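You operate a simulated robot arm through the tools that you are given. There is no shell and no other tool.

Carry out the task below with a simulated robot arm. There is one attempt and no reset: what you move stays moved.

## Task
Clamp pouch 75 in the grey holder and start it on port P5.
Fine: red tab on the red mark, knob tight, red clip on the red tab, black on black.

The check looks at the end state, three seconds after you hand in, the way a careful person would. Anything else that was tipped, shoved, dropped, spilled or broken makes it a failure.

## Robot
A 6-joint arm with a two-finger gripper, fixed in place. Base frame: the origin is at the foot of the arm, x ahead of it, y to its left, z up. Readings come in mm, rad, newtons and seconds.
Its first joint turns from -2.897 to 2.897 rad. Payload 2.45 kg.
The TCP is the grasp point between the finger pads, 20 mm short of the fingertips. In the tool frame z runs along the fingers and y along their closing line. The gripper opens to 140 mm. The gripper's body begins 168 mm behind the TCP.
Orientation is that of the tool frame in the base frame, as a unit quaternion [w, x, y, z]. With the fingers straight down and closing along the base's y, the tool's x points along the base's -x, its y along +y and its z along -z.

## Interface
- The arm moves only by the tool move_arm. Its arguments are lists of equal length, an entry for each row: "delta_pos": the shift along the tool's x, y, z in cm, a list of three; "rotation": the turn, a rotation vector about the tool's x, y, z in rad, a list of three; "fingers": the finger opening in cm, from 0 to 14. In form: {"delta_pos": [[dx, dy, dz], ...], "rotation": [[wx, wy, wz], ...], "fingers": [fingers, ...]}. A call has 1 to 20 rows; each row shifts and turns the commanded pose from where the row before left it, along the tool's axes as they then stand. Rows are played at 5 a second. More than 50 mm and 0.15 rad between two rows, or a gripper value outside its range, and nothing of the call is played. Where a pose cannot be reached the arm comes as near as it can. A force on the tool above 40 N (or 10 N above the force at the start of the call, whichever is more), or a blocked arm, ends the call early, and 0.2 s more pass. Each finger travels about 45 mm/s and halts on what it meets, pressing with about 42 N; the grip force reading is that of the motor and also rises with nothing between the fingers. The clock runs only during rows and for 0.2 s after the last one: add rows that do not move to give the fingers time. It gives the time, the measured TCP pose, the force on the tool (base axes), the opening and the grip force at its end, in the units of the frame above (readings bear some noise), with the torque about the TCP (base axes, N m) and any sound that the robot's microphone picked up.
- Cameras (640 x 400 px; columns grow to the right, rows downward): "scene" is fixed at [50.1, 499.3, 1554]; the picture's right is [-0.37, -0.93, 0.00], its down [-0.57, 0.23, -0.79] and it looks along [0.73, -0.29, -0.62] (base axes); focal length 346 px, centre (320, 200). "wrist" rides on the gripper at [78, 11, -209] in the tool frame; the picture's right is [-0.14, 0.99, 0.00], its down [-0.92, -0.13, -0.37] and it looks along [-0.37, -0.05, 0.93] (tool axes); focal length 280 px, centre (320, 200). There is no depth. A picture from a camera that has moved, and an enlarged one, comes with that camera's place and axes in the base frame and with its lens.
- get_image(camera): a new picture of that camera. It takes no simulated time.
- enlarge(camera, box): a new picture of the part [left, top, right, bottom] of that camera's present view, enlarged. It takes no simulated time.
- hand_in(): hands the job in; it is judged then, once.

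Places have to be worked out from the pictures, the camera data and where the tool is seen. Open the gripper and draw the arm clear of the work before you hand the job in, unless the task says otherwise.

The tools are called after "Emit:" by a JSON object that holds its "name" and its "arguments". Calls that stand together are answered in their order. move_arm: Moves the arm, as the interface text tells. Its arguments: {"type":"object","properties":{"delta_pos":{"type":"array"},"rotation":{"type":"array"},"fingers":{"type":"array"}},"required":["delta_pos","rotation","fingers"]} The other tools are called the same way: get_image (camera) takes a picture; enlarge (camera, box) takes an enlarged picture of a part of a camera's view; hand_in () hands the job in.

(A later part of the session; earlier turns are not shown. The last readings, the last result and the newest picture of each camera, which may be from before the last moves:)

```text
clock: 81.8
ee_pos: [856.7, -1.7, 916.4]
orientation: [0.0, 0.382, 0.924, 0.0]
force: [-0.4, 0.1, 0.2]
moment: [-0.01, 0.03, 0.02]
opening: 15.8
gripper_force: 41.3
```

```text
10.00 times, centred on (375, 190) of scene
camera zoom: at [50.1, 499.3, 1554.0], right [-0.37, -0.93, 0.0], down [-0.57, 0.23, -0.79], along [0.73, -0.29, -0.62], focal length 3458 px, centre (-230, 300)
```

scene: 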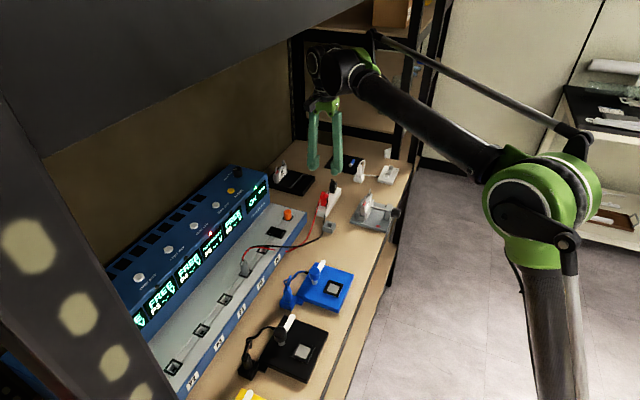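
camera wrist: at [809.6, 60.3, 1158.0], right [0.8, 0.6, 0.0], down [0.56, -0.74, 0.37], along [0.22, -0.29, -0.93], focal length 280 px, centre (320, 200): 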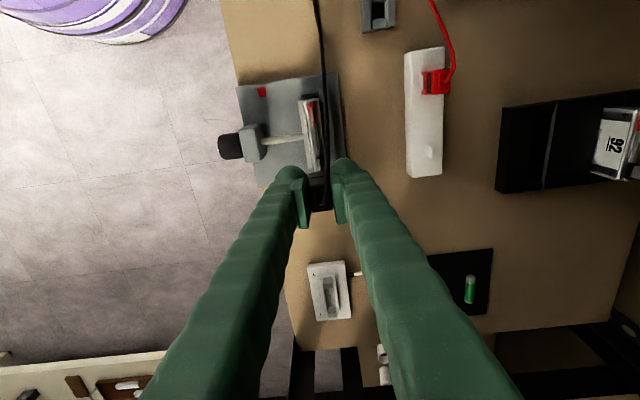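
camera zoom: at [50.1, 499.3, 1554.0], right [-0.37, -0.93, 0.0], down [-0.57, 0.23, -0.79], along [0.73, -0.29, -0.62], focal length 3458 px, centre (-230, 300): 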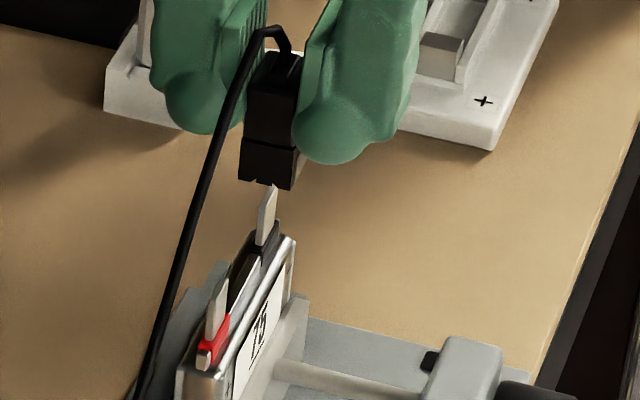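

The clip is right above the tab. I'll shift +0.5 mm in n and push down in small steps, watching force.

Emit:
{"name": "move_arm", "arguments": {"delta_pos": [[0, 0.05, 0.3], [0, 0, 0.3], [0, 0, 0.3], [0, 0, 0.3], [0, 0, 0]], "rotation": [[0, 0, 0], [0, 0, 0], [0, 0, 0], [0, 0, 0], [0, 0, 0]], "fingers": [1.2, 1.2, 1.2, 1.2, 1.2]}}

Emit:
{"name": "enlarge", "arguments": {"camera": "scene", "box": [355, 170, 395, 210]}}

```text
clock: 83.0
ee_pos: [856.4, -2.3, 903.5]
orientation: [-0.001, 0.382, 0.924, 0.0]
force: [-0.4, -0.8, 0.7]
moment: [0.0, 0.03, -0.03]
opening: 15.4
gripper_force: 41.5
```

```text
10.00 times, centred on (375, 190) of scene
camera zoom: at [50.1, 499.3, 1554.0], right [-0.37, -0.93, 0.0], down [-0.57, 0.23, -0.79], along [0.73, -0.29, -0.62], focal length 3458 px, centre (-230, 300)
```

zoom: 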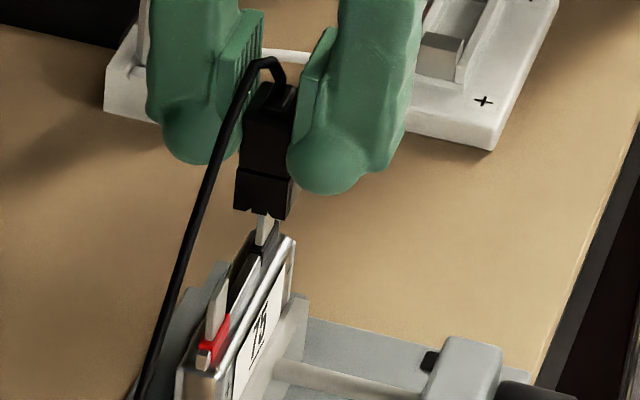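

The tab is entering the clip's slot with no resistance. Continuing down in 3 mm steps.

Emit:
{"name": "move_arm", "arguments": {"delta_pos": [[0, 0, 0.3], [0, 0, 0.3], [0, 0, 0.2], [0, 0, 0.2], [0, 0, 0]], "rotation": [[0, 0, 0], [0, 0, 0], [0, 0, 0], [0, 0, 0], [0, 0, 0]], "fingers": [1.2, 1.2, 1.2, 1.2, 1.2]}}

Emit:
{"name": "enlarge", "arguments": {"camera": "scene", "box": [360, 175, 390, 205]}}

Emit:
{"name": "enlarge", "arguments": {"camera": "wrist", "box": [280, 90, 360, 220]}}

```text
clock: 84.2
ee_pos: [857.5, -1.9, 892.2]
orientation: [0.0, 0.382, 0.924, 0.0]
force: [-2.6, 4.1, 0.6]
moment: [0.14, 0.15, 0.01]
opening: 15.8
gripper_force: 41.8
```

```text
13.33 times, centred on (375, 190) of scene
camera zoom: at [50.1, 499.3, 1554.0], right [-0.37, -0.93, 0.0], down [-0.57, 0.23, -0.79], along [0.73, -0.29, -0.62], focal length 4611 px, centre (-413, 333)
```

zoom: 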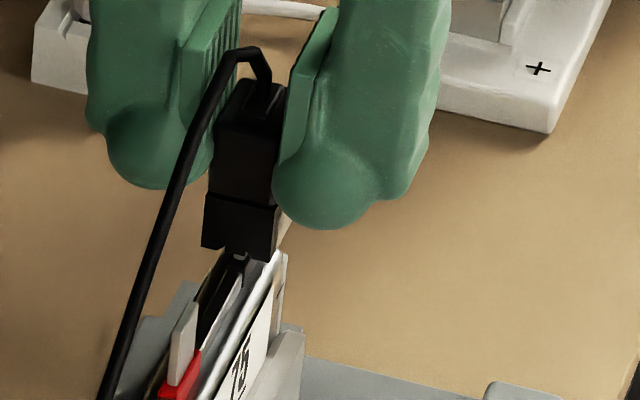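

```text
3.08 times, centred on (320, 155) of wrist
camera zoom: at [809.1, 60.4, 1101.0], right [0.8, 0.6, 0.0], down [0.56, -0.74, 0.37], along [0.22, -0.29, -0.93], focal length 863 px, centre (320, 338)
```

zoom: 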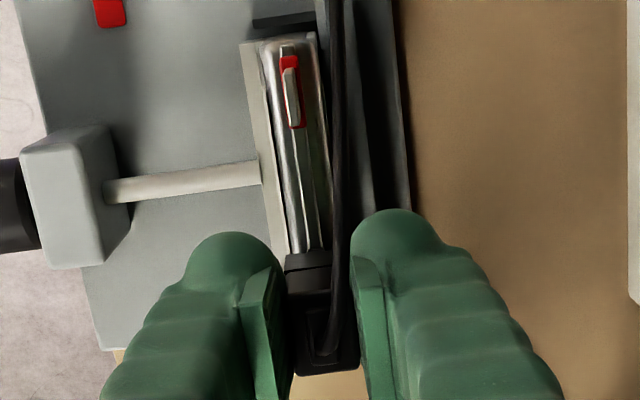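

Clip bottom is right at the black collar with only slight side force. I'll nudge 0.3 mm toward −u and press 2 mm further to seat it.

Emit:
{"name": "move_arm", "arguments": {"delta_pos": [[0.03, 0, 0.1], [0, 0, 0.1], [0, 0, 0.1], [0, 0, 0]], "rotation": [[0, 0, 0], [0, 0, 0], [0, 0, 0], [0, 0, 0]], "fingers": [1.2, 1.2, 1.2, 1.2]}}

Emit:
{"name": "enlarge", "arguments": {"camera": "scene", "box": [360, 175, 390, 205]}}

```text
clock: 85.2
ee_pos: [857.4, -3.0, 889.8]
orientation: [0.0, 0.382, 0.924, -0.001]
force: [-0.9, 0.3, 0.2]
moment: [0.0, 0.0, 0.02]
opening: 15.6
gripper_force: 41.2
```

```text
13.33 times, centred on (375, 190) of scene
camera zoom: at [50.1, 499.3, 1554.0], right [-0.37, -0.93, 0.0], down [-0.57, 0.23, -0.79], along [0.73, -0.29, -0.62], focal length 4611 px, centre (-413, 333)
```

zoom: 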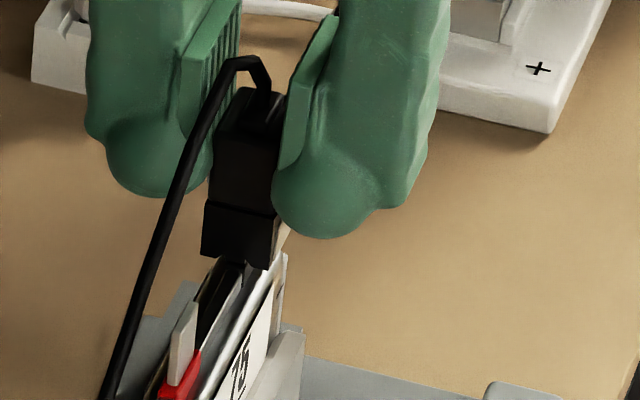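

Emit:
{"name": "move_arm", "arguments": {"delta_pos": [[0, 0, 0.1], [0, 0, 0.1], [0, 0, 0.1], [0, 0, 0]], "rotation": [[0, 0, 0], [0, 0, 0], [0, 0, 0], [0, 0, 0]], "fingers": [1.2, 1.2, 1.2, 1.2]}}

Emit:
{"name": "enlarge", "arguments": {"camera": "scene", "box": [362, 182, 382, 202]}}

```text
clock: 86.2
ee_pos: [856.0, -2.7, 888.3]
orientation: [0.001, 0.382, 0.924, 0.0]
force: [2.6, -0.7, 29.2]
moment: [-0.05, -0.12, 0.05]
opening: 15.5
gripper_force: 41.3
```

```text
16.00 times, centred on (372, 192) of scene
camera zoom: at [50.1, 499.3, 1554.0], right [-0.37, -0.93, 0.0], down [-0.57, 0.23, -0.79], along [0.73, -0.29, -0.62], focal length 5533 px, centre (-512, 328)
```

zoom: 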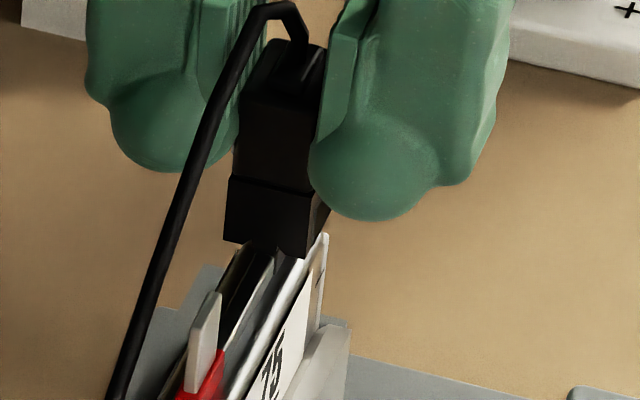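

Seated: 29 N upward at z≈888. I'll ease up 1 mm and open the fingers gently to release the clip.

Emit:
{"name": "move_arm", "arguments": {"delta_pos": [[0, 0, -0.1], [0, 0, 0], [0, 0, 0], [0, 0, 0], [0, 0, 0]], "rotation": [[0, 0, 0], [0, 0, 0], [0, 0, 0], [0, 0, 0], [0, 0, 0]], "fingers": [1.2, 1.7, 2.0, 2.4, 2.8]}}

Emit:
{"name": "enlarge", "arguments": {"camera": "scene", "box": [362, 178, 386, 202]}}

Emit:
{"name": "enlarge", "arguments": {"camera": "wrist", "box": [280, 90, 360, 220]}}

```text
clock: 87.4
ee_pos: [857.9, -0.8, 887.8]
orientation: [0.0, 0.382, 0.924, 0.0]
force: [0.2, -0.5, -0.2]
moment: [0.0, 0.0, -0.02]
opening: 28.1
gripper_force: 0.0
```

```text
16.00 times, centred on (374, 190) of scene
camera zoom: at [50.1, 499.3, 1554.0], right [-0.37, -0.93, 0.0], down [-0.57, 0.23, -0.79], along [0.73, -0.29, -0.62], focal length 5533 px, centre (-544, 360)
```

zoom: 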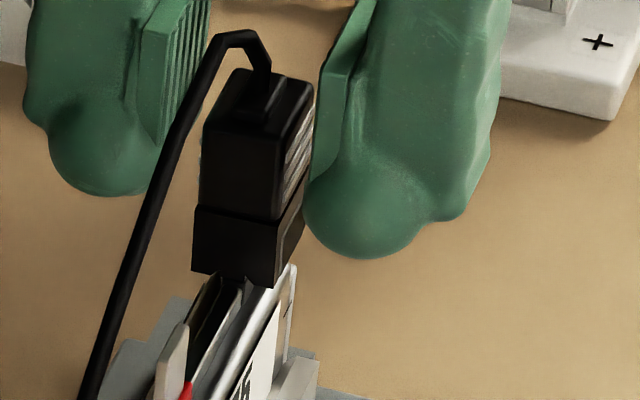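

```text
3.08 times, centred on (320, 155) of wrist
camera zoom: at [809.4, 60.8, 1096.7], right [0.8, 0.6, 0.0], down [0.56, -0.74, 0.37], along [0.22, -0.29, -0.93], focal length 863 px, centre (320, 338)
```

zoom: 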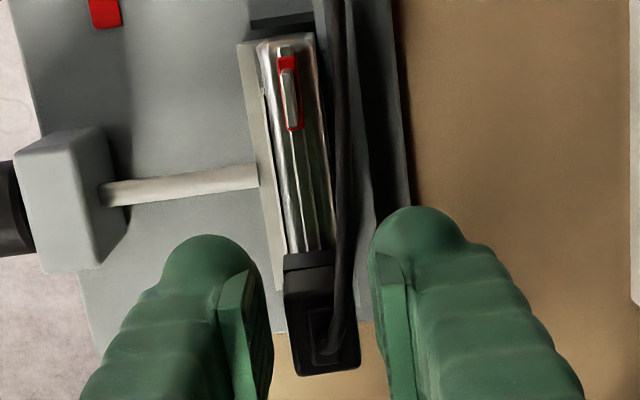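

The black clip stands on the black tab by itself, and its cable passes behind the red tab, leaving it clear. I'll open slightly more and lift straight away.

Emit:
{"name": "move_arm", "arguments": {"delta_pos": [[0, 0, 0], [0, 0, -1.0], [0, 0, -1.5], [0, 0, -2.0], [0, 0, -2.5], [0, 0, 0]], "rotation": [[0, 0, 0], [0, 0, 0], [0, 0, 0], [0, 0, 0], [0, 0, 0], [0, 0, 0]], "fingers": [3.2, 3.2, 3.2, 3.2, 3.2, 3.2]}}

Emit:
{"name": "get_image", "arguments": {"camera": "wrist"}}

Emit:
{"name": "enlarge", "arguments": {"camera": "scene", "box": [350, 170, 410, 230]}}

Emit:
{"name": "enlarge", "arguments": {"camera": "scene", "box": [180, 200, 260, 260]}}

```text
clock: 88.8
ee_pos: [857.7, -2.5, 958.9]
orientation: [0.0, 0.383, 0.924, -0.001]
force: [0.3, -0.8, -0.6]
moment: [-0.01, 0.01, -0.01]
opening: 32.0
gripper_force: 0.0
```

```text
taken
camera wrist: at [808.5, 60.1, 1167.7], right [0.8, 0.6, 0.0], down [0.56, -0.74, 0.37], along [0.22, -0.29, -0.93], focal length 280 px, centre (320, 200)
```

wrist: 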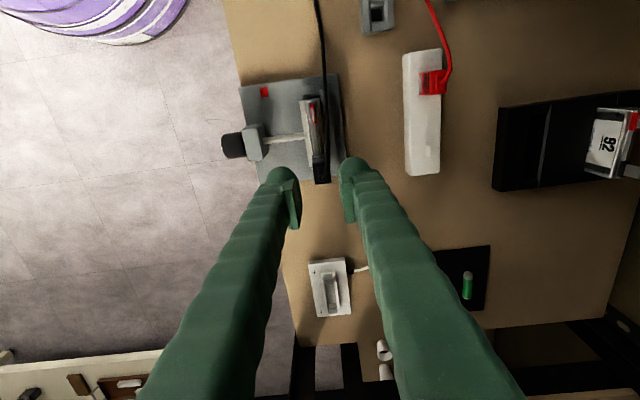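

```text
6.67 times, centred on (380, 200) of scene
camera zoom: at [50.1, 499.3, 1554.0], right [-0.37, -0.93, 0.0], down [-0.57, 0.23, -0.79], along [0.73, -0.29, -0.62], focal length 2305 px, centre (-80, 200)
```

zoom: 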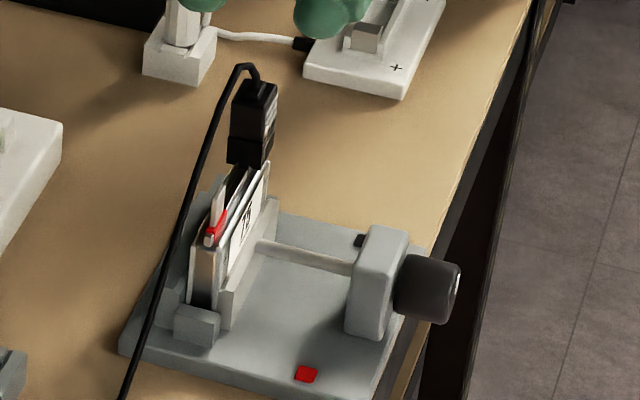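

```text
6.67 times, centred on (220, 230) of scene
camera zoom: at [50.1, 499.3, 1554.0], right [-0.37, -0.93, 0.0], down [-0.57, 0.23, -0.79], along [0.73, -0.29, -0.62], focal length 2305 px, centre (987, 0)
```

zoom: 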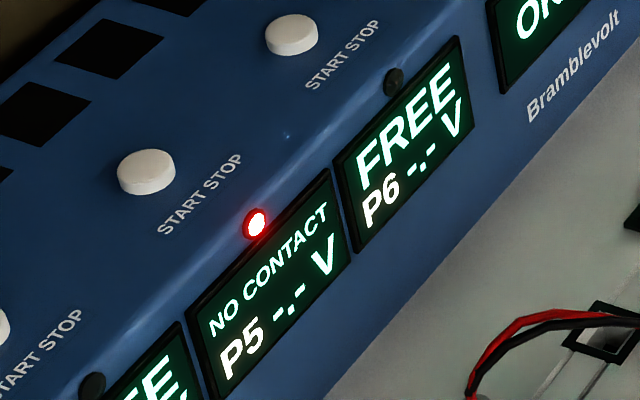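

Black clip is on. Now I'll check that the red clip on the rest wasn't disturbed by the cable.

Emit:
{"name": "enlarge", "arguments": {"camera": "wrist", "box": [395, 30, 475, 130]}}

Emit:
{"name": "enlarge", "arguments": {"camera": "scene", "box": [310, 175, 350, 215]}}

```text
4.00 times, centred on (435, 80) of wrist
camera zoom: at [808.5, 60.1, 1167.7], right [0.8, 0.6, 0.0], down [0.56, -0.74, 0.37], along [0.22, -0.29, -0.93], focal length 1122 px, centre (-140, 680)
```

zoom: 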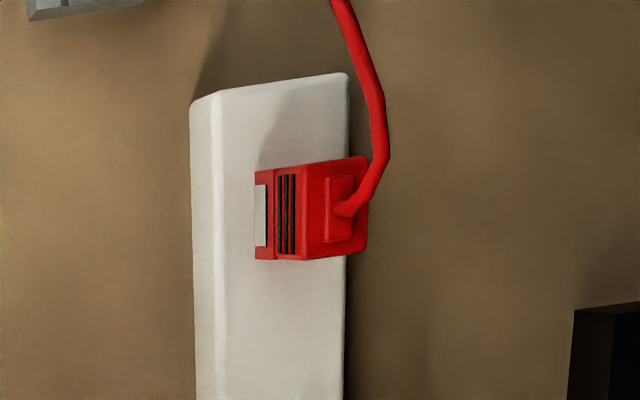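

```text
10.00 times, centred on (330, 195) of scene
camera zoom: at [50.1, 499.3, 1554.0], right [-0.37, -0.93, 0.0], down [-0.57, 0.23, -0.79], along [0.73, -0.29, -0.62], focal length 3458 px, centre (220, 250)
```

zoom: 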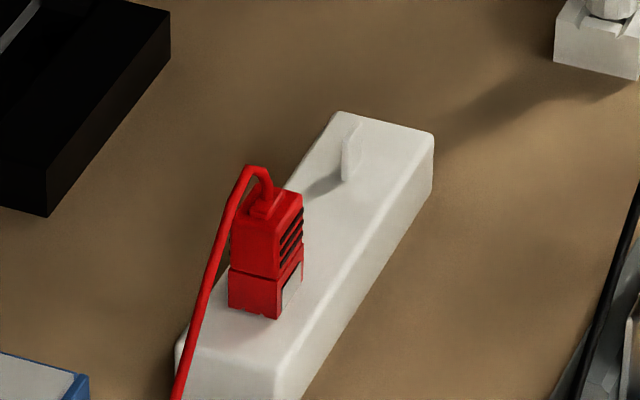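

Red clip is untouched and now free of the black cable. I'll move over it with fingers open 34 mm.

Emit:
{"name": "move_arm", "arguments": {"delta_pos": [[1.4, 2.68, 0], [1.4, 2.68, 0], [1.4, 2.68, 0], [1.4, 2.68, 0], [1.4, 2.68, 0], [0, 0, 1.5], [0, 0, 1.5], [0, 0, 1.5], [0, 0, 1.0], [0, 0, 0]], "rotation": [[0, 0, 0], [0, 0, 0], [0, 0, 0], [0, 0, 0], [0, 0, 0], [0, 0, 0], [0, 0, 0], [0, 0, 0], [0, 0, 0], [0, 0, 0]], "fingers": [3.4, 3.4, 3.4, 3.4, 3.4, 3.4, 3.4, 3.4, 3.4, 3.4]}}

Emit:
{"name": "enlarge", "arguments": {"camera": "wrist", "box": [270, 110, 370, 230]}}

Emit:
{"name": "enlarge", "arguments": {"camera": "scene", "box": [310, 165, 350, 215]}}

```text
clock: 91.0
ee_pos: [903.1, 141.7, 903.1]
orientation: [0.0, 0.382, 0.924, -0.001]
force: [-0.3, 0.3, -0.5]
moment: [0.03, 0.0, -0.01]
opening: 33.8
gripper_force: 0.0
```

```text
3.33 times, centred on (320, 170) of wrist
camera zoom: at [854.8, 204.5, 1111.0], right [0.8, 0.6, 0.0], down [0.56, -0.74, 0.37], along [0.22, -0.29, -0.93], focal length 935 px, centre (320, 300)
```

zoom: 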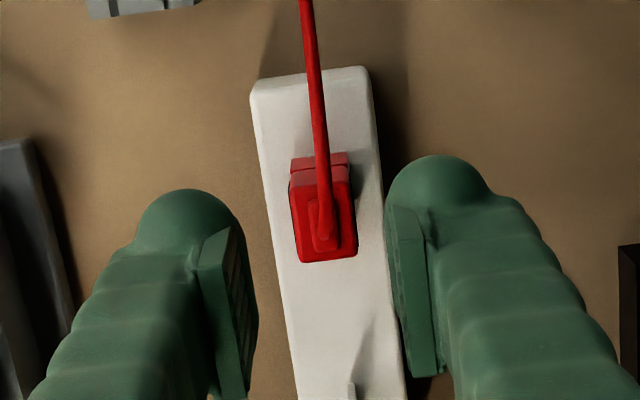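

```text
8.00 times, centred on (330, 190) of scene
camera zoom: at [50.1, 499.3, 1554.0], right [-0.37, -0.93, 0.0], down [-0.57, 0.23, -0.79], along [0.73, -0.29, -0.62], focal length 2766 px, centre (240, 280)
```

zoom: 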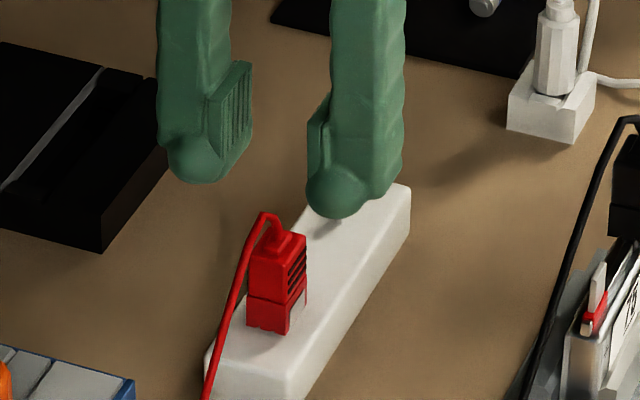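

Aligned to ~1 mm. I'll correct n by 0.8 mm and lower around the red clip to the same gripping height.

Emit:
{"name": "move_arm", "arguments": {"delta_pos": [[0, 0.08, 1.3], [0, 0, 1.4], [0, 0, 1.4], [0, 0, 1.3], [0, 0, 0]], "rotation": [[0, 0, 0], [0, 0, 0], [0, 0, 0], [0, 0, 0], [0, 0, 0]], "fingers": [3.4, 3.4, 3.4, 3.4, 3.4]}}

Emit:
{"name": "enlarge", "arguments": {"camera": "wrist", "box": [270, 120, 370, 240]}}

```text
clock: 92.2
ee_pos: [903.7, 143.8, 849.8]
orientation: [0.001, 0.381, 0.924, -0.001]
force: [-0.2, -0.3, -0.6]
moment: [0.02, 0.0, 0.02]
opening: 33.8
gripper_force: 0.0
```

```text
3.33 times, centred on (320, 180) of wrist
camera zoom: at [855.1, 204.9, 1057.4], right [0.8, 0.6, 0.0], down [0.56, -0.74, 0.37], along [0.22, -0.29, -0.93], focal length 935 px, centre (320, 267)
```

zoom: 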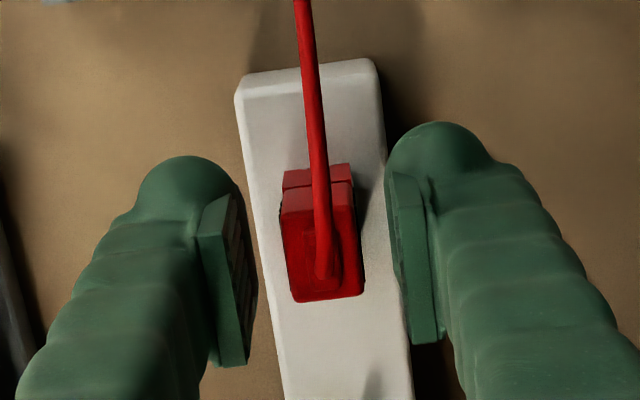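

Centred. Closing on the red clip, then lifting.

Emit:
{"name": "move_arm", "arguments": {"delta_pos": [[0, 0.04, 0], [0, 0, 0], [0, 0, 0], [0, 0, 0], [0, 0, 0]], "rotation": [[0, 0, 0], [0, 0, 0], [0, 0, 0], [0, 0, 0], [0, 0, 0]], "fingers": [2.8, 2.2, 1.8, 1.4, 1.2]}}

Emit:
{"name": "move_arm", "arguments": {"delta_pos": [[0, 0, -0.5], [0, 0, -0.8], [0, 0, -1.2], [0, 0, -1.5], [0, 0, -1.5], [0, 0, -1.5], [0, 0, -1.5], [0, 0, -1.5], [0, 0, 0]], "rotation": [[0, 0, 0], [0, 0, 0], [0, 0, 0], [0, 0, 0], [0, 0, 0], [0, 0, 0], [0, 0, 0], [0, 0, 0], [0, 0, 0]], "fingers": [1.2, 1.2, 1.2, 1.2, 1.2, 1.2, 1.2, 1.2, 1.2]}}

Emit:
{"name": "get_image", "arguments": {"camera": "wrist"}}

Emit:
{"name": "enlarge", "arguments": {"camera": "scene", "box": [280, 140, 400, 240]}}

```text
clock: 93.4
ee_pos: [902.6, 143.3, 849.6]
orientation: [0.001, 0.383, 0.924, 0.0]
force: [-1.0, 0.3, -0.2]
moment: [0.04, -0.01, -0.01]
opening: 16.1
gripper_force: 38.6
```

```text
clock: 95.4
ee_pos: [903.7, 142.6, 949.2]
orientation: [0.0, 0.382, 0.924, 0.0]
force: [0.6, -0.6, -1.3]
moment: [0.03, -0.02, -0.01]
opening: 15.6
gripper_force: 41.7
```

```text
taken
camera wrist: at [854.5, 206.0, 1157.5], right [0.8, 0.6, 0.0], down [0.56, -0.74, 0.37], along [0.22, -0.29, -0.93], focal length 280 px, centre (320, 200)
```

wrist: 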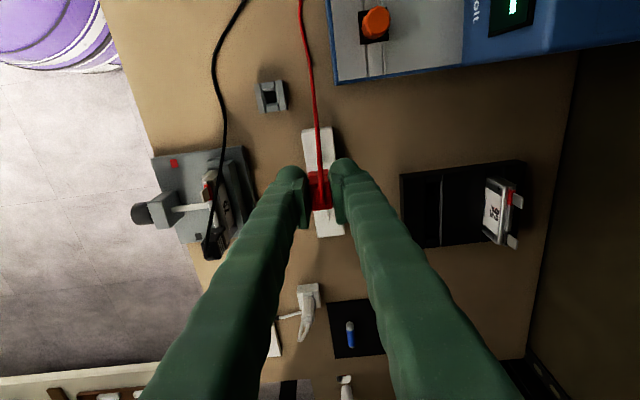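

```text
4.00 times, centred on (340, 190) of scene
camera zoom: at [50.1, 499.3, 1554.0], right [-0.37, -0.93, 0.0], down [-0.57, 0.23, -0.79], along [0.73, -0.29, -0.62], focal length 1383 px, centre (240, 240)
```

zoom: 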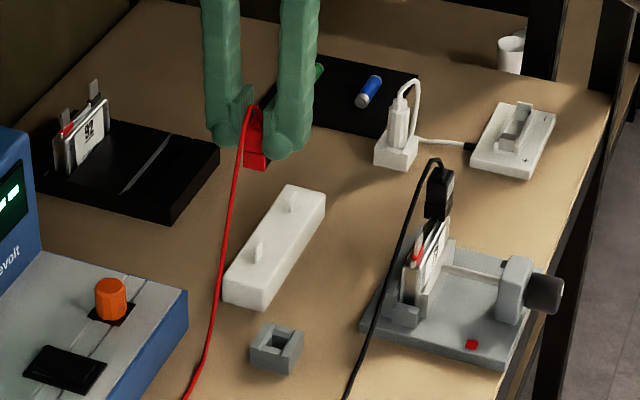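

Red clip in hand. I'll examine where the black cable runs relative to the red tab before moving there.

Emit:
{"name": "enlarge", "arguments": {"camera": "wrist", "box": [140, 120, 260, 270]}}

Emit:
{"name": "enlarge", "arguments": {"camera": "scene", "box": [355, 175, 400, 220]}}

```text
2.67 times, centred on (200, 195) of wrist
camera zoom: at [854.5, 206.0, 1157.5], right [0.8, 0.6, 0.0], down [0.56, -0.74, 0.37], along [0.22, -0.29, -0.93], focal length 748 px, centre (640, 213)
```

zoom: 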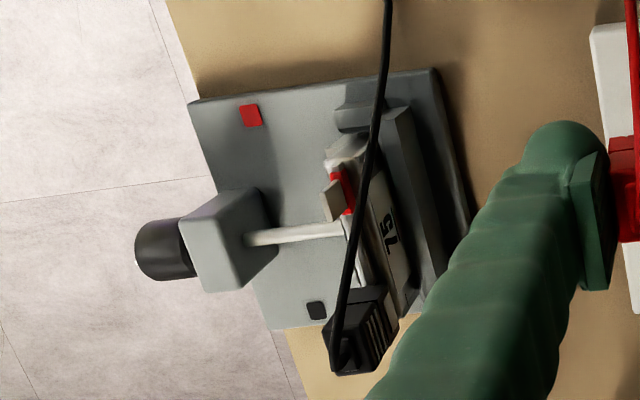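

```text
8.89 times, centred on (378, 198) of scene
camera zoom: at [50.1, 499.3, 1554.0], right [-0.37, -0.93, 0.0], down [-0.57, 0.23, -0.79], along [0.73, -0.29, -0.62], focal length 3074 px, centre (-191, 222)
```

zoom: 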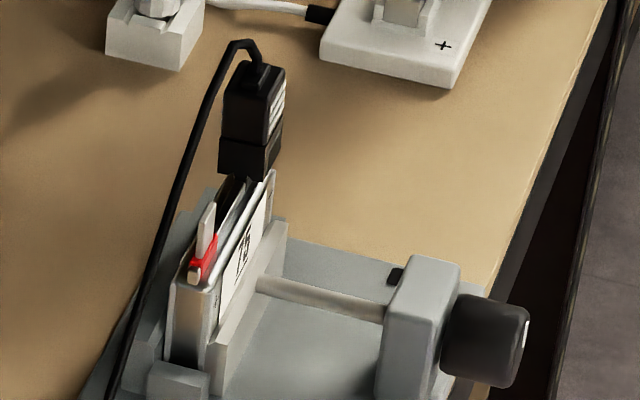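

The black cable sits at about n≈619, z≈860 beside the red tab, ~14 mm behind it; only light contact with a fingertip is possible. I'll carry the red clip over above the red tab and re-check from there.

Emit:
{"name": "move_arm", "arguments": {"delta_pos": [[-0.3, -2.71, 0], [-0.3, -2.71, 0], [-0.3, -2.71, 0], [-0.3, -2.71, 0], [-0.3, -2.71, 0], [0, 0, 0]], "rotation": [[0, 0, 0], [0, 0, 0], [0, 0, 0], [0, 0, 0], [0, 0, 0], [0, 0, 0]], "fingers": [1.2, 1.2, 1.2, 1.2, 1.2, 1.2]}}

Emit:
{"name": "enlarge", "arguments": {"camera": "wrist", "box": [280, 90, 360, 220]}}

Emit:
{"name": "enlarge", "arguments": {"camera": "wrist", "box": [295, 140, 345, 190]}}

Emit:
{"name": "enlarge", "arguments": {"camera": "scene", "box": [350, 160, 400, 220]}}

```text
clock: 96.8
ee_pos: [818.5, 37.7, 948.9]
orientation: [0.0, 0.381, 0.924, 0.0]
force: [0.1, 0.4, -0.5]
moment: [0.01, -0.03, 0.01]
opening: 16.0
gripper_force: 41.5
```

```text
3.08 times, centred on (320, 155) of wrist
camera zoom: at [770.6, 99.5, 1156.6], right [0.8, 0.6, 0.0], down [0.56, -0.74, 0.37], along [0.22, -0.29, -0.93], focal length 863 px, centre (320, 338)
```

zoom: 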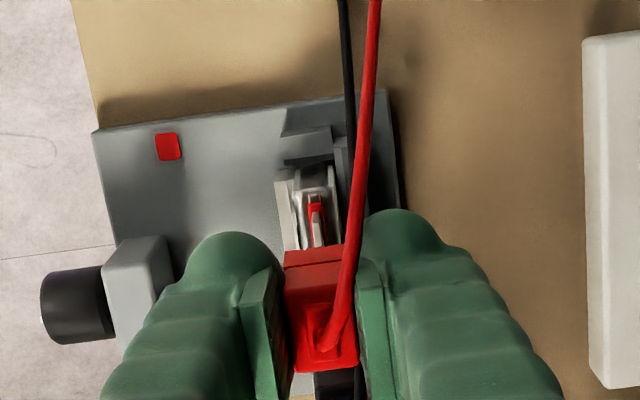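

```text
8.00 times, centred on (320, 165) of wrist
camera zoom: at [770.6, 99.5, 1156.6], right [0.8, 0.6, 0.0], down [0.56, -0.74, 0.37], along [0.22, -0.29, -0.93], focal length 2243 px, centre (320, 480)
```

zoom: 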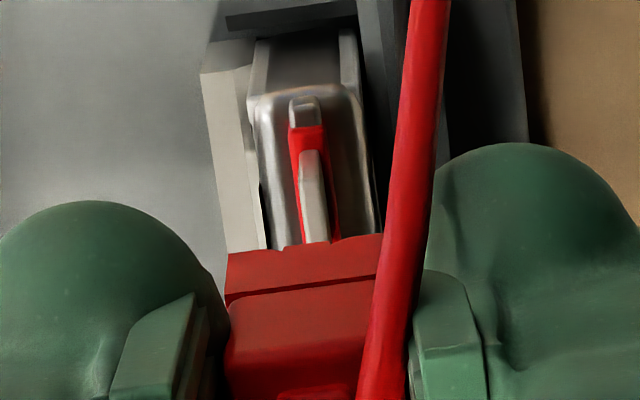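

```text
6.67 times, centred on (375, 190) of scene
camera zoom: at [50.1, 499.3, 1554.0], right [-0.37, -0.93, 0.0], down [-0.57, 0.23, -0.79], along [0.73, -0.29, -0.62], focal length 2305 px, centre (-47, 267)
```

zoom: 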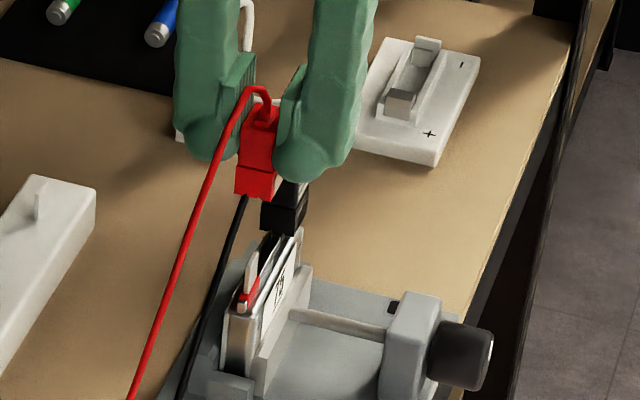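

Emit:
{"name": "enlarge", "arguments": {"camera": "wrist", "box": [306, 152, 334, 180]}}

```text
14.29 times, centred on (320, 166) of wrist
camera zoom: at [770.6, 99.5, 1156.6], right [0.8, 0.6, 0.0], down [0.56, -0.74, 0.37], along [0.22, -0.29, -0.93], focal length 4006 px, centre (320, 686)
```

zoom: 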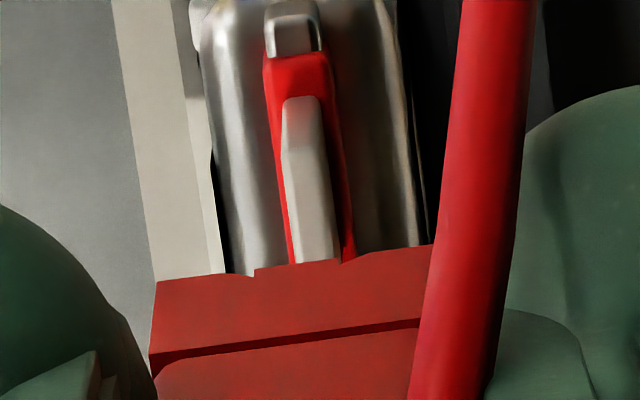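

Slot and tab agree within 0.4 mm in n. I'll make that small shift and descend in steps over the red tab.

Emit:
{"name": "move_arm", "arguments": {"delta_pos": [[0, -0.03, 1.0], [0, 0, 1.2], [0, 0, 1.0], [0, 0, 0]], "rotation": [[0, 0, 0], [0, 0, 0], [0, 0, 0], [0, 0, 0]], "fingers": [1.2, 1.2, 1.2, 1.2]}}

Emit:
{"name": "enlarge", "arguments": {"camera": "wrist", "box": [300, 136, 340, 176]}}

Emit:
{"name": "enlarge", "arguments": {"camera": "scene", "box": [350, 170, 390, 210]}}

```text
clock: 97.8
ee_pos: [818.2, 36.8, 918.3]
orientation: [0.001, 0.382, 0.924, 0.0]
force: [-0.1, -0.7, -0.9]
moment: [-0.01, -0.01, 0.02]
opening: 15.9
gripper_force: 41.4
```

```text
10.00 times, centred on (320, 156) of wrist
camera zoom: at [770.5, 99.3, 1125.6], right [0.8, 0.6, 0.0], down [0.56, -0.74, 0.37], along [0.22, -0.29, -0.93], focal length 2804 px, centre (320, 640)
```

zoom: 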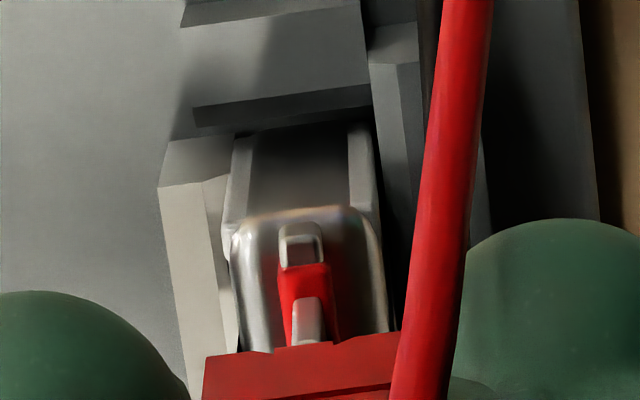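

```text
10.00 times, centred on (370, 190) of scene
camera zoom: at [50.1, 499.3, 1554.0], right [-0.37, -0.93, 0.0], down [-0.57, 0.23, -0.79], along [0.73, -0.29, -0.62], focal length 3458 px, centre (-180, 300)
```

zoom: 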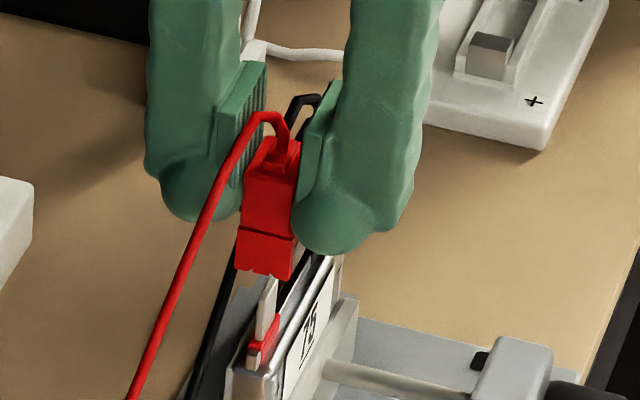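

Still aligned (0.3 mm). Continue lowering onto the tab.

Emit:
{"name": "move_arm", "arguments": {"delta_pos": [[0, 0, 0.3], [0, 0, 0.3], [0, 0, 0.3], [0, 0, 0.3], [0, 0, 0.2], [0, 0, 0]], "rotation": [[0, 0, 0], [0, 0, 0], [0, 0, 0], [0, 0, 0], [0, 0, 0], [0, 0, 0]], "fingers": [1.2, 1.2, 1.2, 1.2, 1.2, 1.2]}}

Emit:
{"name": "enlarge", "arguments": {"camera": "scene", "box": [350, 170, 390, 210]}}

```text
clock: 99.2
ee_pos: [818.3, 36.6, 904.6]
orientation: [0.001, 0.382, 0.924, 0.0]
force: [0.1, 0.4, -1.5]
moment: [-0.01, 0.0, 0.01]
opening: 15.7
gripper_force: 41.3
```

```text
10.00 times, centred on (370, 190) of scene
camera zoom: at [50.1, 499.3, 1554.0], right [-0.37, -0.93, 0.0], down [-0.57, 0.23, -0.79], along [0.73, -0.29, -0.62], focal length 3458 px, centre (-180, 300)
```

zoom: 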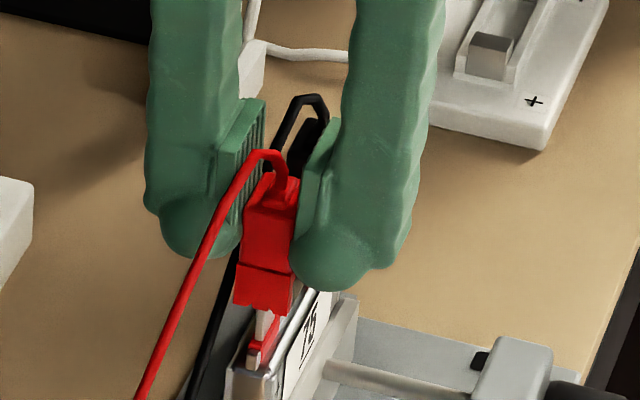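

Emit:
{"name": "move_arm", "arguments": {"delta_pos": [[0, 0, 0.3], [0, 0, 0.3], [0, 0, 0.3], [0, 0, 0.2], [0, 0, 0.2], [0, 0, 0.1], [0, 0, 0]], "rotation": [[0, 0, 0], [0, 0, 0], [0, 0, 0], [0, 0, 0], [0, 0, 0], [0, 0, 0], [0, 0, 0]], "fingers": [1.2, 1.2, 1.2, 1.2, 1.2, 1.2, 1.2]}}

Emit:
{"name": "enlarge", "arguments": {"camera": "scene", "box": [355, 175, 385, 210]}}

Emit:
{"name": "enlarge", "arguments": {"camera": "wrist", "box": [280, 90, 360, 220]}}

```text
clock: 100.8
ee_pos: [818.3, 36.1, 889.8]
orientation: [0.0, 0.382, 0.924, 0.0]
force: [-1.2, 0.7, -1.0]
moment: [0.02, 0.04, 0.01]
opening: 15.4
gripper_force: 41.6
```

```text
11.43 times, centred on (370, 192) of scene
camera zoom: at [50.1, 499.3, 1554.0], right [-0.37, -0.93, 0.0], down [-0.57, 0.23, -0.79], along [0.73, -0.29, -0.62], focal length 3952 px, centre (-251, 286)
```

zoom: 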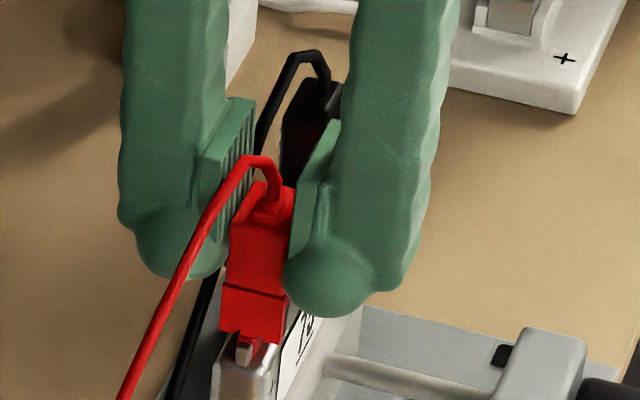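

```text
3.08 times, centred on (320, 155) of wrist
camera zoom: at [769.3, 98.6, 1097.4], right [0.8, 0.6, 0.0], down [0.56, -0.74, 0.37], along [0.22, -0.29, -0.93], focal length 863 px, centre (320, 338)
```

zoom: 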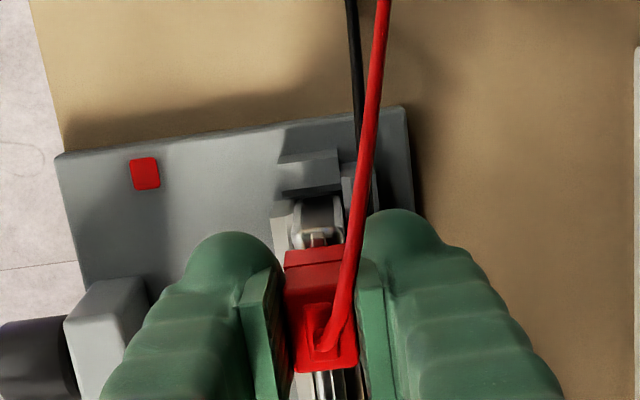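

Sliding on freely. A final 2–3 mm to seat it like the black one.

Emit:
{"name": "move_arm", "arguments": {"delta_pos": [[0, 0, 0.1], [0, 0, 0.1], [0, 0, 0.08], [0, 0, 0]], "rotation": [[0, 0, 0], [0, 0, 0], [0, 0, 0], [0, 0, 0]], "fingers": [1.2, 1.2, 1.2, 1.2]}}

```text
clock: 101.8
ee_pos: [815.3, 36.4, 888.4]
orientation: [0.001, 0.382, 0.924, -0.001]
force: [3.5, -1.3, 31.8]
moment: [-0.06, -0.16, -0.01]
opening: 15.4
gripper_force: 41.5
```

Seated (32 N). Easing up 1 mm and releasing gently.

Emit:
{"name": "move_arm", "arguments": {"delta_pos": [[0, 0, -0.1], [0, 0, 0], [0, 0, 0], [0, 0, 0], [0, 0, 0]], "rotation": [[0, 0, 0], [0, 0, 0], [0, 0, 0], [0, 0, 0], [0, 0, 0]], "fingers": [1.2, 1.7, 2.0, 2.4, 2.8]}}

Emit:
{"name": "enlarge", "arguments": {"camera": "scene", "box": [355, 175, 385, 210]}}

Emit:
{"name": "enlarge", "arguments": {"camera": "wrist", "box": [280, 90, 360, 220]}}

Emit:
{"name": "enlarge", "arguments": {"camera": "scene", "box": [180, 200, 260, 260]}}

```text
clock: 103.0
ee_pos: [817.8, 37.1, 888.0]
orientation: [0.001, 0.382, 0.924, 0.001]
force: [-0.3, -0.3, 0.0]
moment: [0.01, 0.02, 0.03]
opening: 28.3
gripper_force: 0.0
```

```text
11.43 times, centred on (370, 192) of scene
camera zoom: at [50.1, 499.3, 1554.0], right [-0.37, -0.93, 0.0], down [-0.57, 0.23, -0.79], along [0.73, -0.29, -0.62], focal length 3952 px, centre (-251, 286)
```

zoom: 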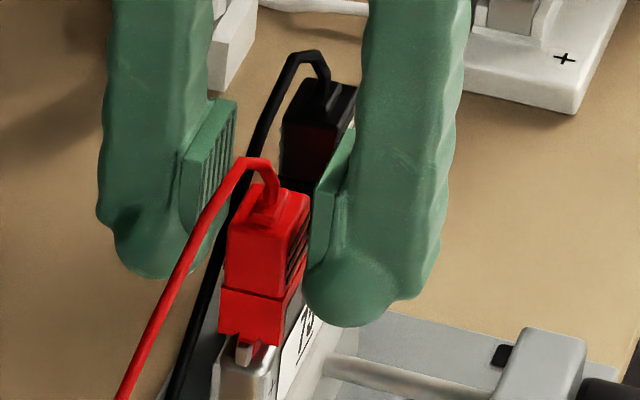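

```text
3.08 times, centred on (320, 155) of wrist
camera zoom: at [769.1, 98.9, 1096.0], right [0.8, 0.6, 0.0], down [0.56, -0.74, 0.37], along [0.22, -0.29, -0.93], focal length 863 px, centre (320, 338)
```

zoom: 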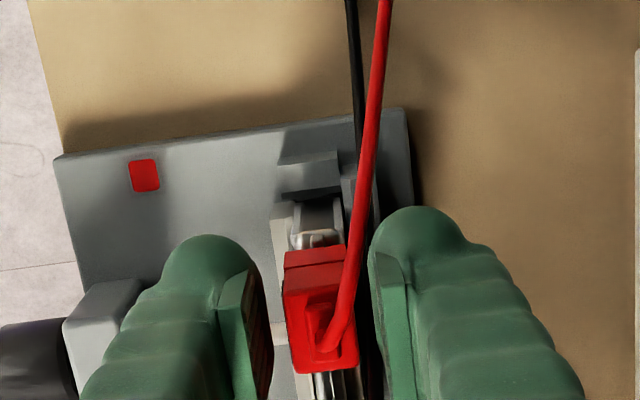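

```text
6.67 times, centred on (220, 230) of scene
camera zoom: at [50.1, 499.3, 1554.0], right [-0.37, -0.93, 0.0], down [-0.57, 0.23, -0.79], along [0.73, -0.29, -0.62], focal length 2305 px, centre (987, 0)
```

zoom: 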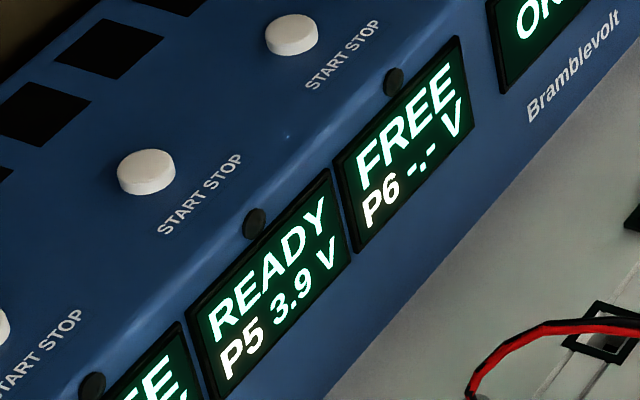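

P5 now shows READY 3.9 V: both clips make contact. I'll lift straight off the red clip and go up to a safe travel height.

Emit:
{"name": "move_arm", "arguments": {"delta_pos": [[0, 0, 0], [0, 0, -0.8], [0, 0, -1.2], [0, 0, -2.0], [0, 0, -3.0], [0, 0, -3.5], [0, 0, -3.0], [0, 0, 0]], "rotation": [[0, 0, 0], [0, 0, 0], [0, 0, 0], [0, 0, 0], [0, 0, 0], [0, 0, 0], [0, 0, 0], [0, 0, 0]], "fingers": [3.0, 3.0, 3.0, 3.0, 3.0, 3.0, 3.0, 3.0]}}

Emit:
{"name": "get_image", "arguments": {"camera": "wrist"}}

Emit:
{"name": "enlarge", "arguments": {"camera": "scene", "box": [340, 165, 410, 235]}}

Emit:
{"name": "enlarge", "arguments": {"camera": "scene", "box": [180, 160, 270, 260]}}

```text
clock: 104.8
ee_pos: [816.7, 34.9, 1025.4]
orientation: [0.0, 0.382, 0.924, 0.001]
force: [-0.1, -0.8, 0.1]
moment: [-0.02, 0.01, -0.01]
opening: 29.7
gripper_force: 0.1
```

```text
taken
camera wrist: at [768.5, 97.7, 1232.7], right [0.8, 0.6, 0.0], down [0.56, -0.74, 0.37], along [0.22, -0.29, -0.93], focal length 280 px, centre (320, 200)
```

wrist: 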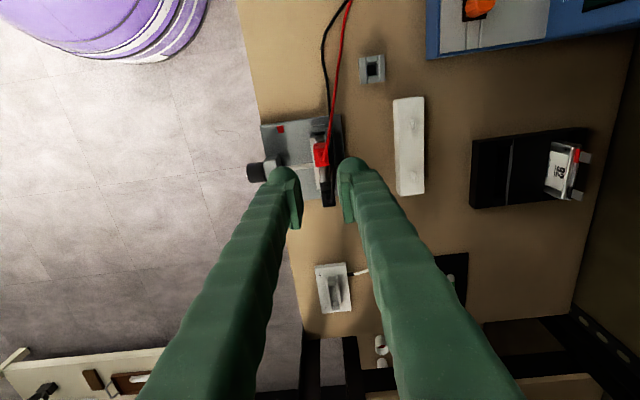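

```text
5.71 times, centred on (375, 200) of scene
camera zoom: at [50.1, 499.3, 1554.0], right [-0.37, -0.93, 0.0], down [-0.57, 0.23, -0.79], along [0.73, -0.29, -0.62], focal length 1976 px, centre (6, 200)
```

zoom: 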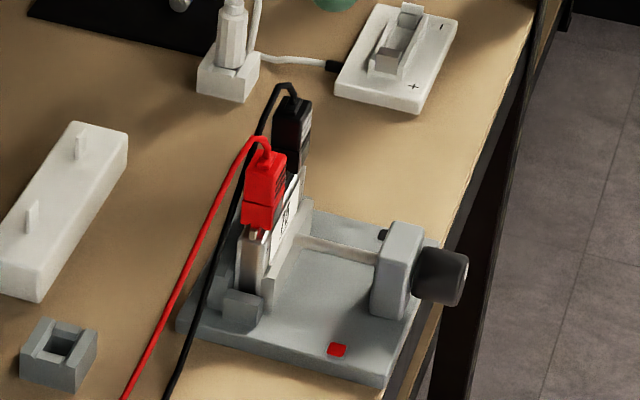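

```text
4.00 times, centred on (225, 210) of scene
camera zoom: at [50.1, 499.3, 1554.0], right [-0.37, -0.93, 0.0], down [-0.57, 0.23, -0.79], along [0.73, -0.29, -0.62], focal length 1383 px, centre (700, 160)
```

zoom: 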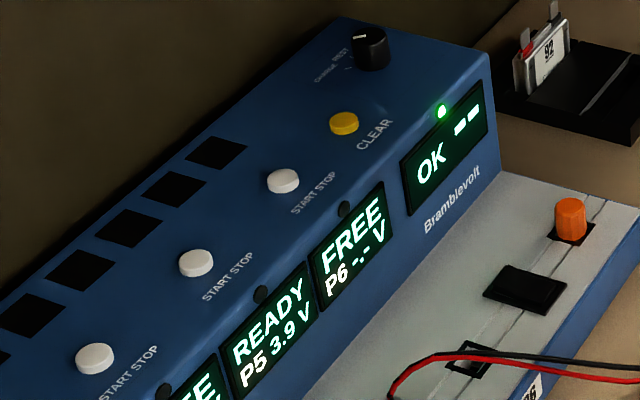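

Both clips are properly on and nothing else has moved. Next, the P5 START button at about (790, 558, 947): I'll travel there at z≈1040 with the fingers closing into a poker.

Emit:
{"name": "move_arm", "arguments": {"delta_pos": [[3.0, 2.7, -0.15], [3.0, 2.7, -0.15], [3.0, 2.7, -0.15], [3.0, 2.7, -0.15], [3.0, 2.7, -0.15], [3.0, 2.7, -0.15], [3.0, 2.7, -0.15], [3.0, 2.7, -0.15], [0, 0, 0]], "rotation": [[0, 0, 0], [0, 0, 0], [0, 0, 0], [0, 0, 0], [0, 0, 0], [0, 0, 0], [0, 0, 0], [0, 0, 0], [0, 0, 0]], "fingers": [2, 1, 0, 0, 0, 0, 0, 0, 0]}}

Emit:
{"name": "get_image", "arguments": {"camera": "wrist"}}

Emit:
{"name": "get_image", "arguments": {"camera": "scene"}}

```text
clock: 106.8
ee_pos: [804.4, 359.4, 1035.7]
orientation: [0.0, 0.382, 0.924, 0.0]
force: [0.8, -0.6, -0.7]
moment: [0.01, 0.01, -0.01]
opening: 0.1
gripper_force: 29.7
```

```text
taken
camera wrist: at [754.3, 421.8, 1243.9], right [0.8, 0.6, 0.0], down [0.56, -0.74, 0.37], along [0.22, -0.29, -0.93], focal length 280 px, centre (320, 200)
```

wrist: 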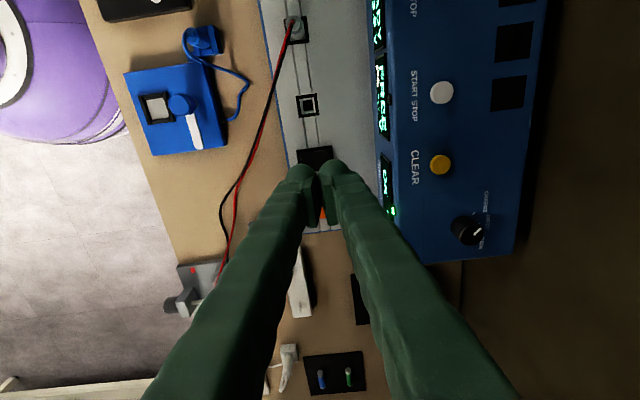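

```text
taken
```

scene: 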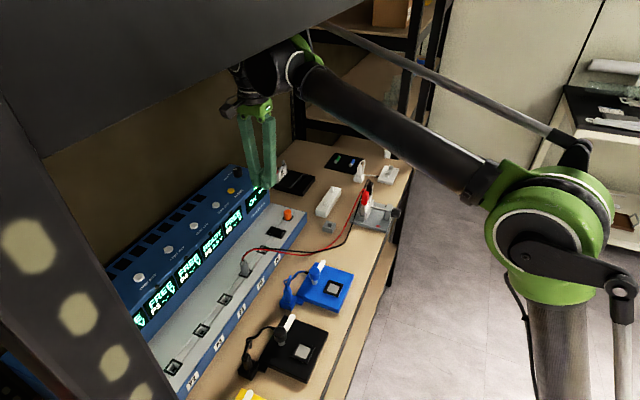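

I'll zoom in to identify the mode knob's setting and the P5 button.

Emit:
{"name": "enlarge", "arguments": {"camera": "wrist", "box": [440, 180, 520, 260]}}

Emit:
{"name": "enlarge", "arguments": {"camera": "wrist", "box": [360, 0, 560, 200]}}

```text
5.00 times, centred on (480, 220) of wrist
camera zoom: at [754.3, 421.8, 1243.9], right [0.8, 0.6, 0.0], down [0.56, -0.74, 0.37], along [0.22, -0.29, -0.93], focal length 1402 px, centre (-480, 100)
```

zoom: 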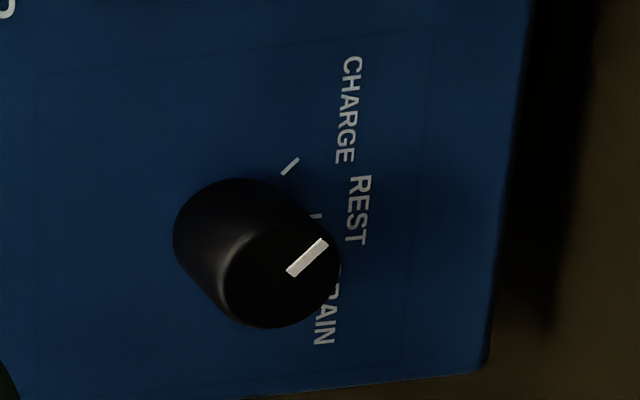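

```text
2.00 times, centred on (460, 100) of wrist
camera zoom: at [754.3, 421.8, 1243.9], right [0.8, 0.6, 0.0], down [0.56, -0.74, 0.37], along [0.22, -0.29, -0.93], focal length 561 px, centre (40, 400)
```

zoom: 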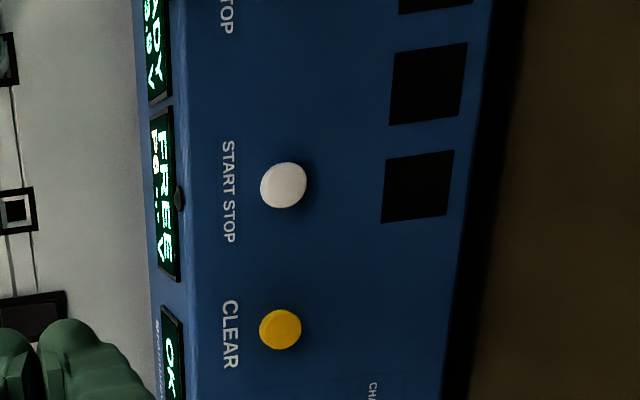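

The mode knob has CHARGE / REST / DRAIN and points at CHARGE, so it can stay. P5's START button is the next one toward −u; I'll move above it.

Emit:
{"name": "move_arm", "arguments": {"delta_pos": [[3.0, 2.5, 0], [3.0, 2.5, 0], [3.0, 2.5, 0], [3.0, 2.5, 0], [2.0, 2.2, 0], [0, 0, 0]], "rotation": [[0, 0, 0], [0, 0, 0], [0, 0, 0], [0, 0, 0], [0, 0, 0], [0, 0, 0]], "fingers": [0, 0, 0, 0, 0, 0]}}

Emit:
{"name": "get_image", "arguments": {"camera": "wrist"}}

Emit:
{"name": "get_image", "arguments": {"camera": "scene"}}

```text
clock: 108.2
ee_pos: [787.6, 544.8, 1035.8]
orientation: [0.0, 0.382, 0.924, 0.0]
force: [0.5, -0.4, -0.7]
moment: [-0.01, 0.04, 0.0]
opening: 0.0
gripper_force: 29.5
```

```text
taken
camera wrist: at [739.2, 606.9, 1243.1], right [0.8, 0.6, 0.0], down [0.56, -0.74, 0.37], along [0.22, -0.29, -0.93], focal length 280 px, centre (320, 200)
```

wrist: 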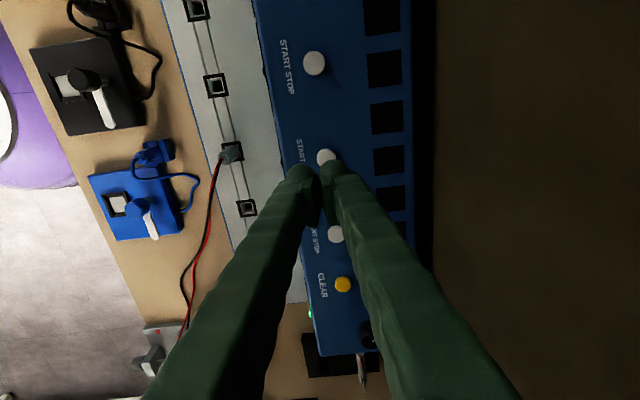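

```text
taken
```

scene: 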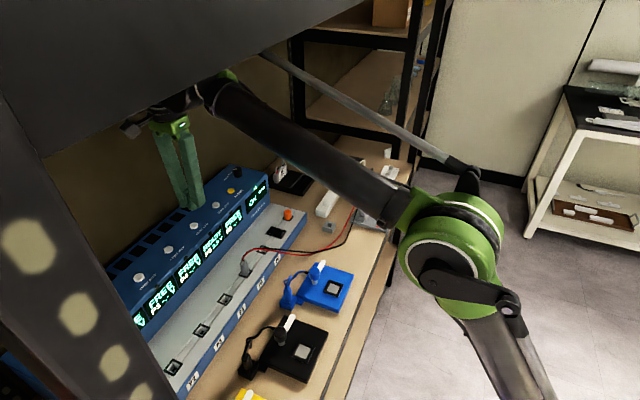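

The tool is nearly above P5's button (the one level with the P5 plug). Zooming in to align.

Emit:
{"name": "enlarge", "arguments": {"camera": "wrist", "box": [260, 100, 400, 220]}}

Emit:
{"name": "enlarge", "arguments": {"camera": "scene", "box": [140, 160, 260, 260]}}

```text
3.33 times, centred on (330, 160) of wrist
camera zoom: at [739.2, 606.9, 1243.1], right [0.8, 0.6, 0.0], down [0.56, -0.74, 0.37], along [0.22, -0.29, -0.93], focal length 935 px, centre (287, 333)
```

zoom: 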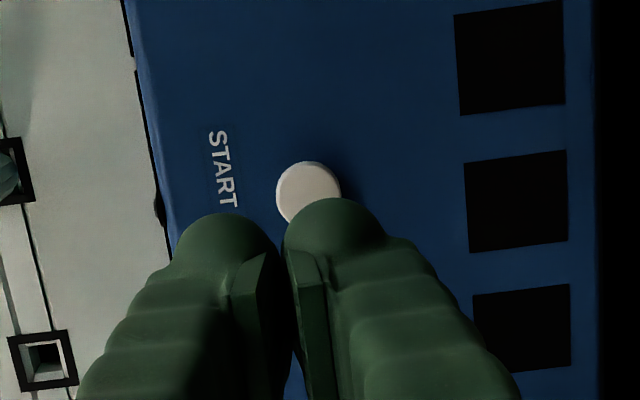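

```text
4.00 times, centred on (200, 210) of scene
camera zoom: at [50.1, 499.3, 1554.0], right [-0.37, -0.93, 0.0], down [-0.57, 0.23, -0.79], along [0.73, -0.29, -0.62], focal length 1383 px, centre (800, 160)
```

zoom: 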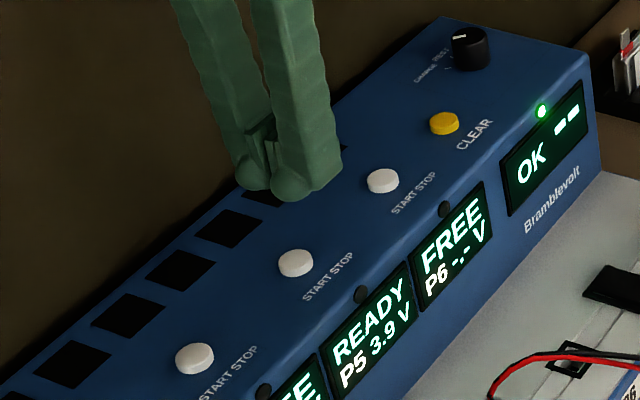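

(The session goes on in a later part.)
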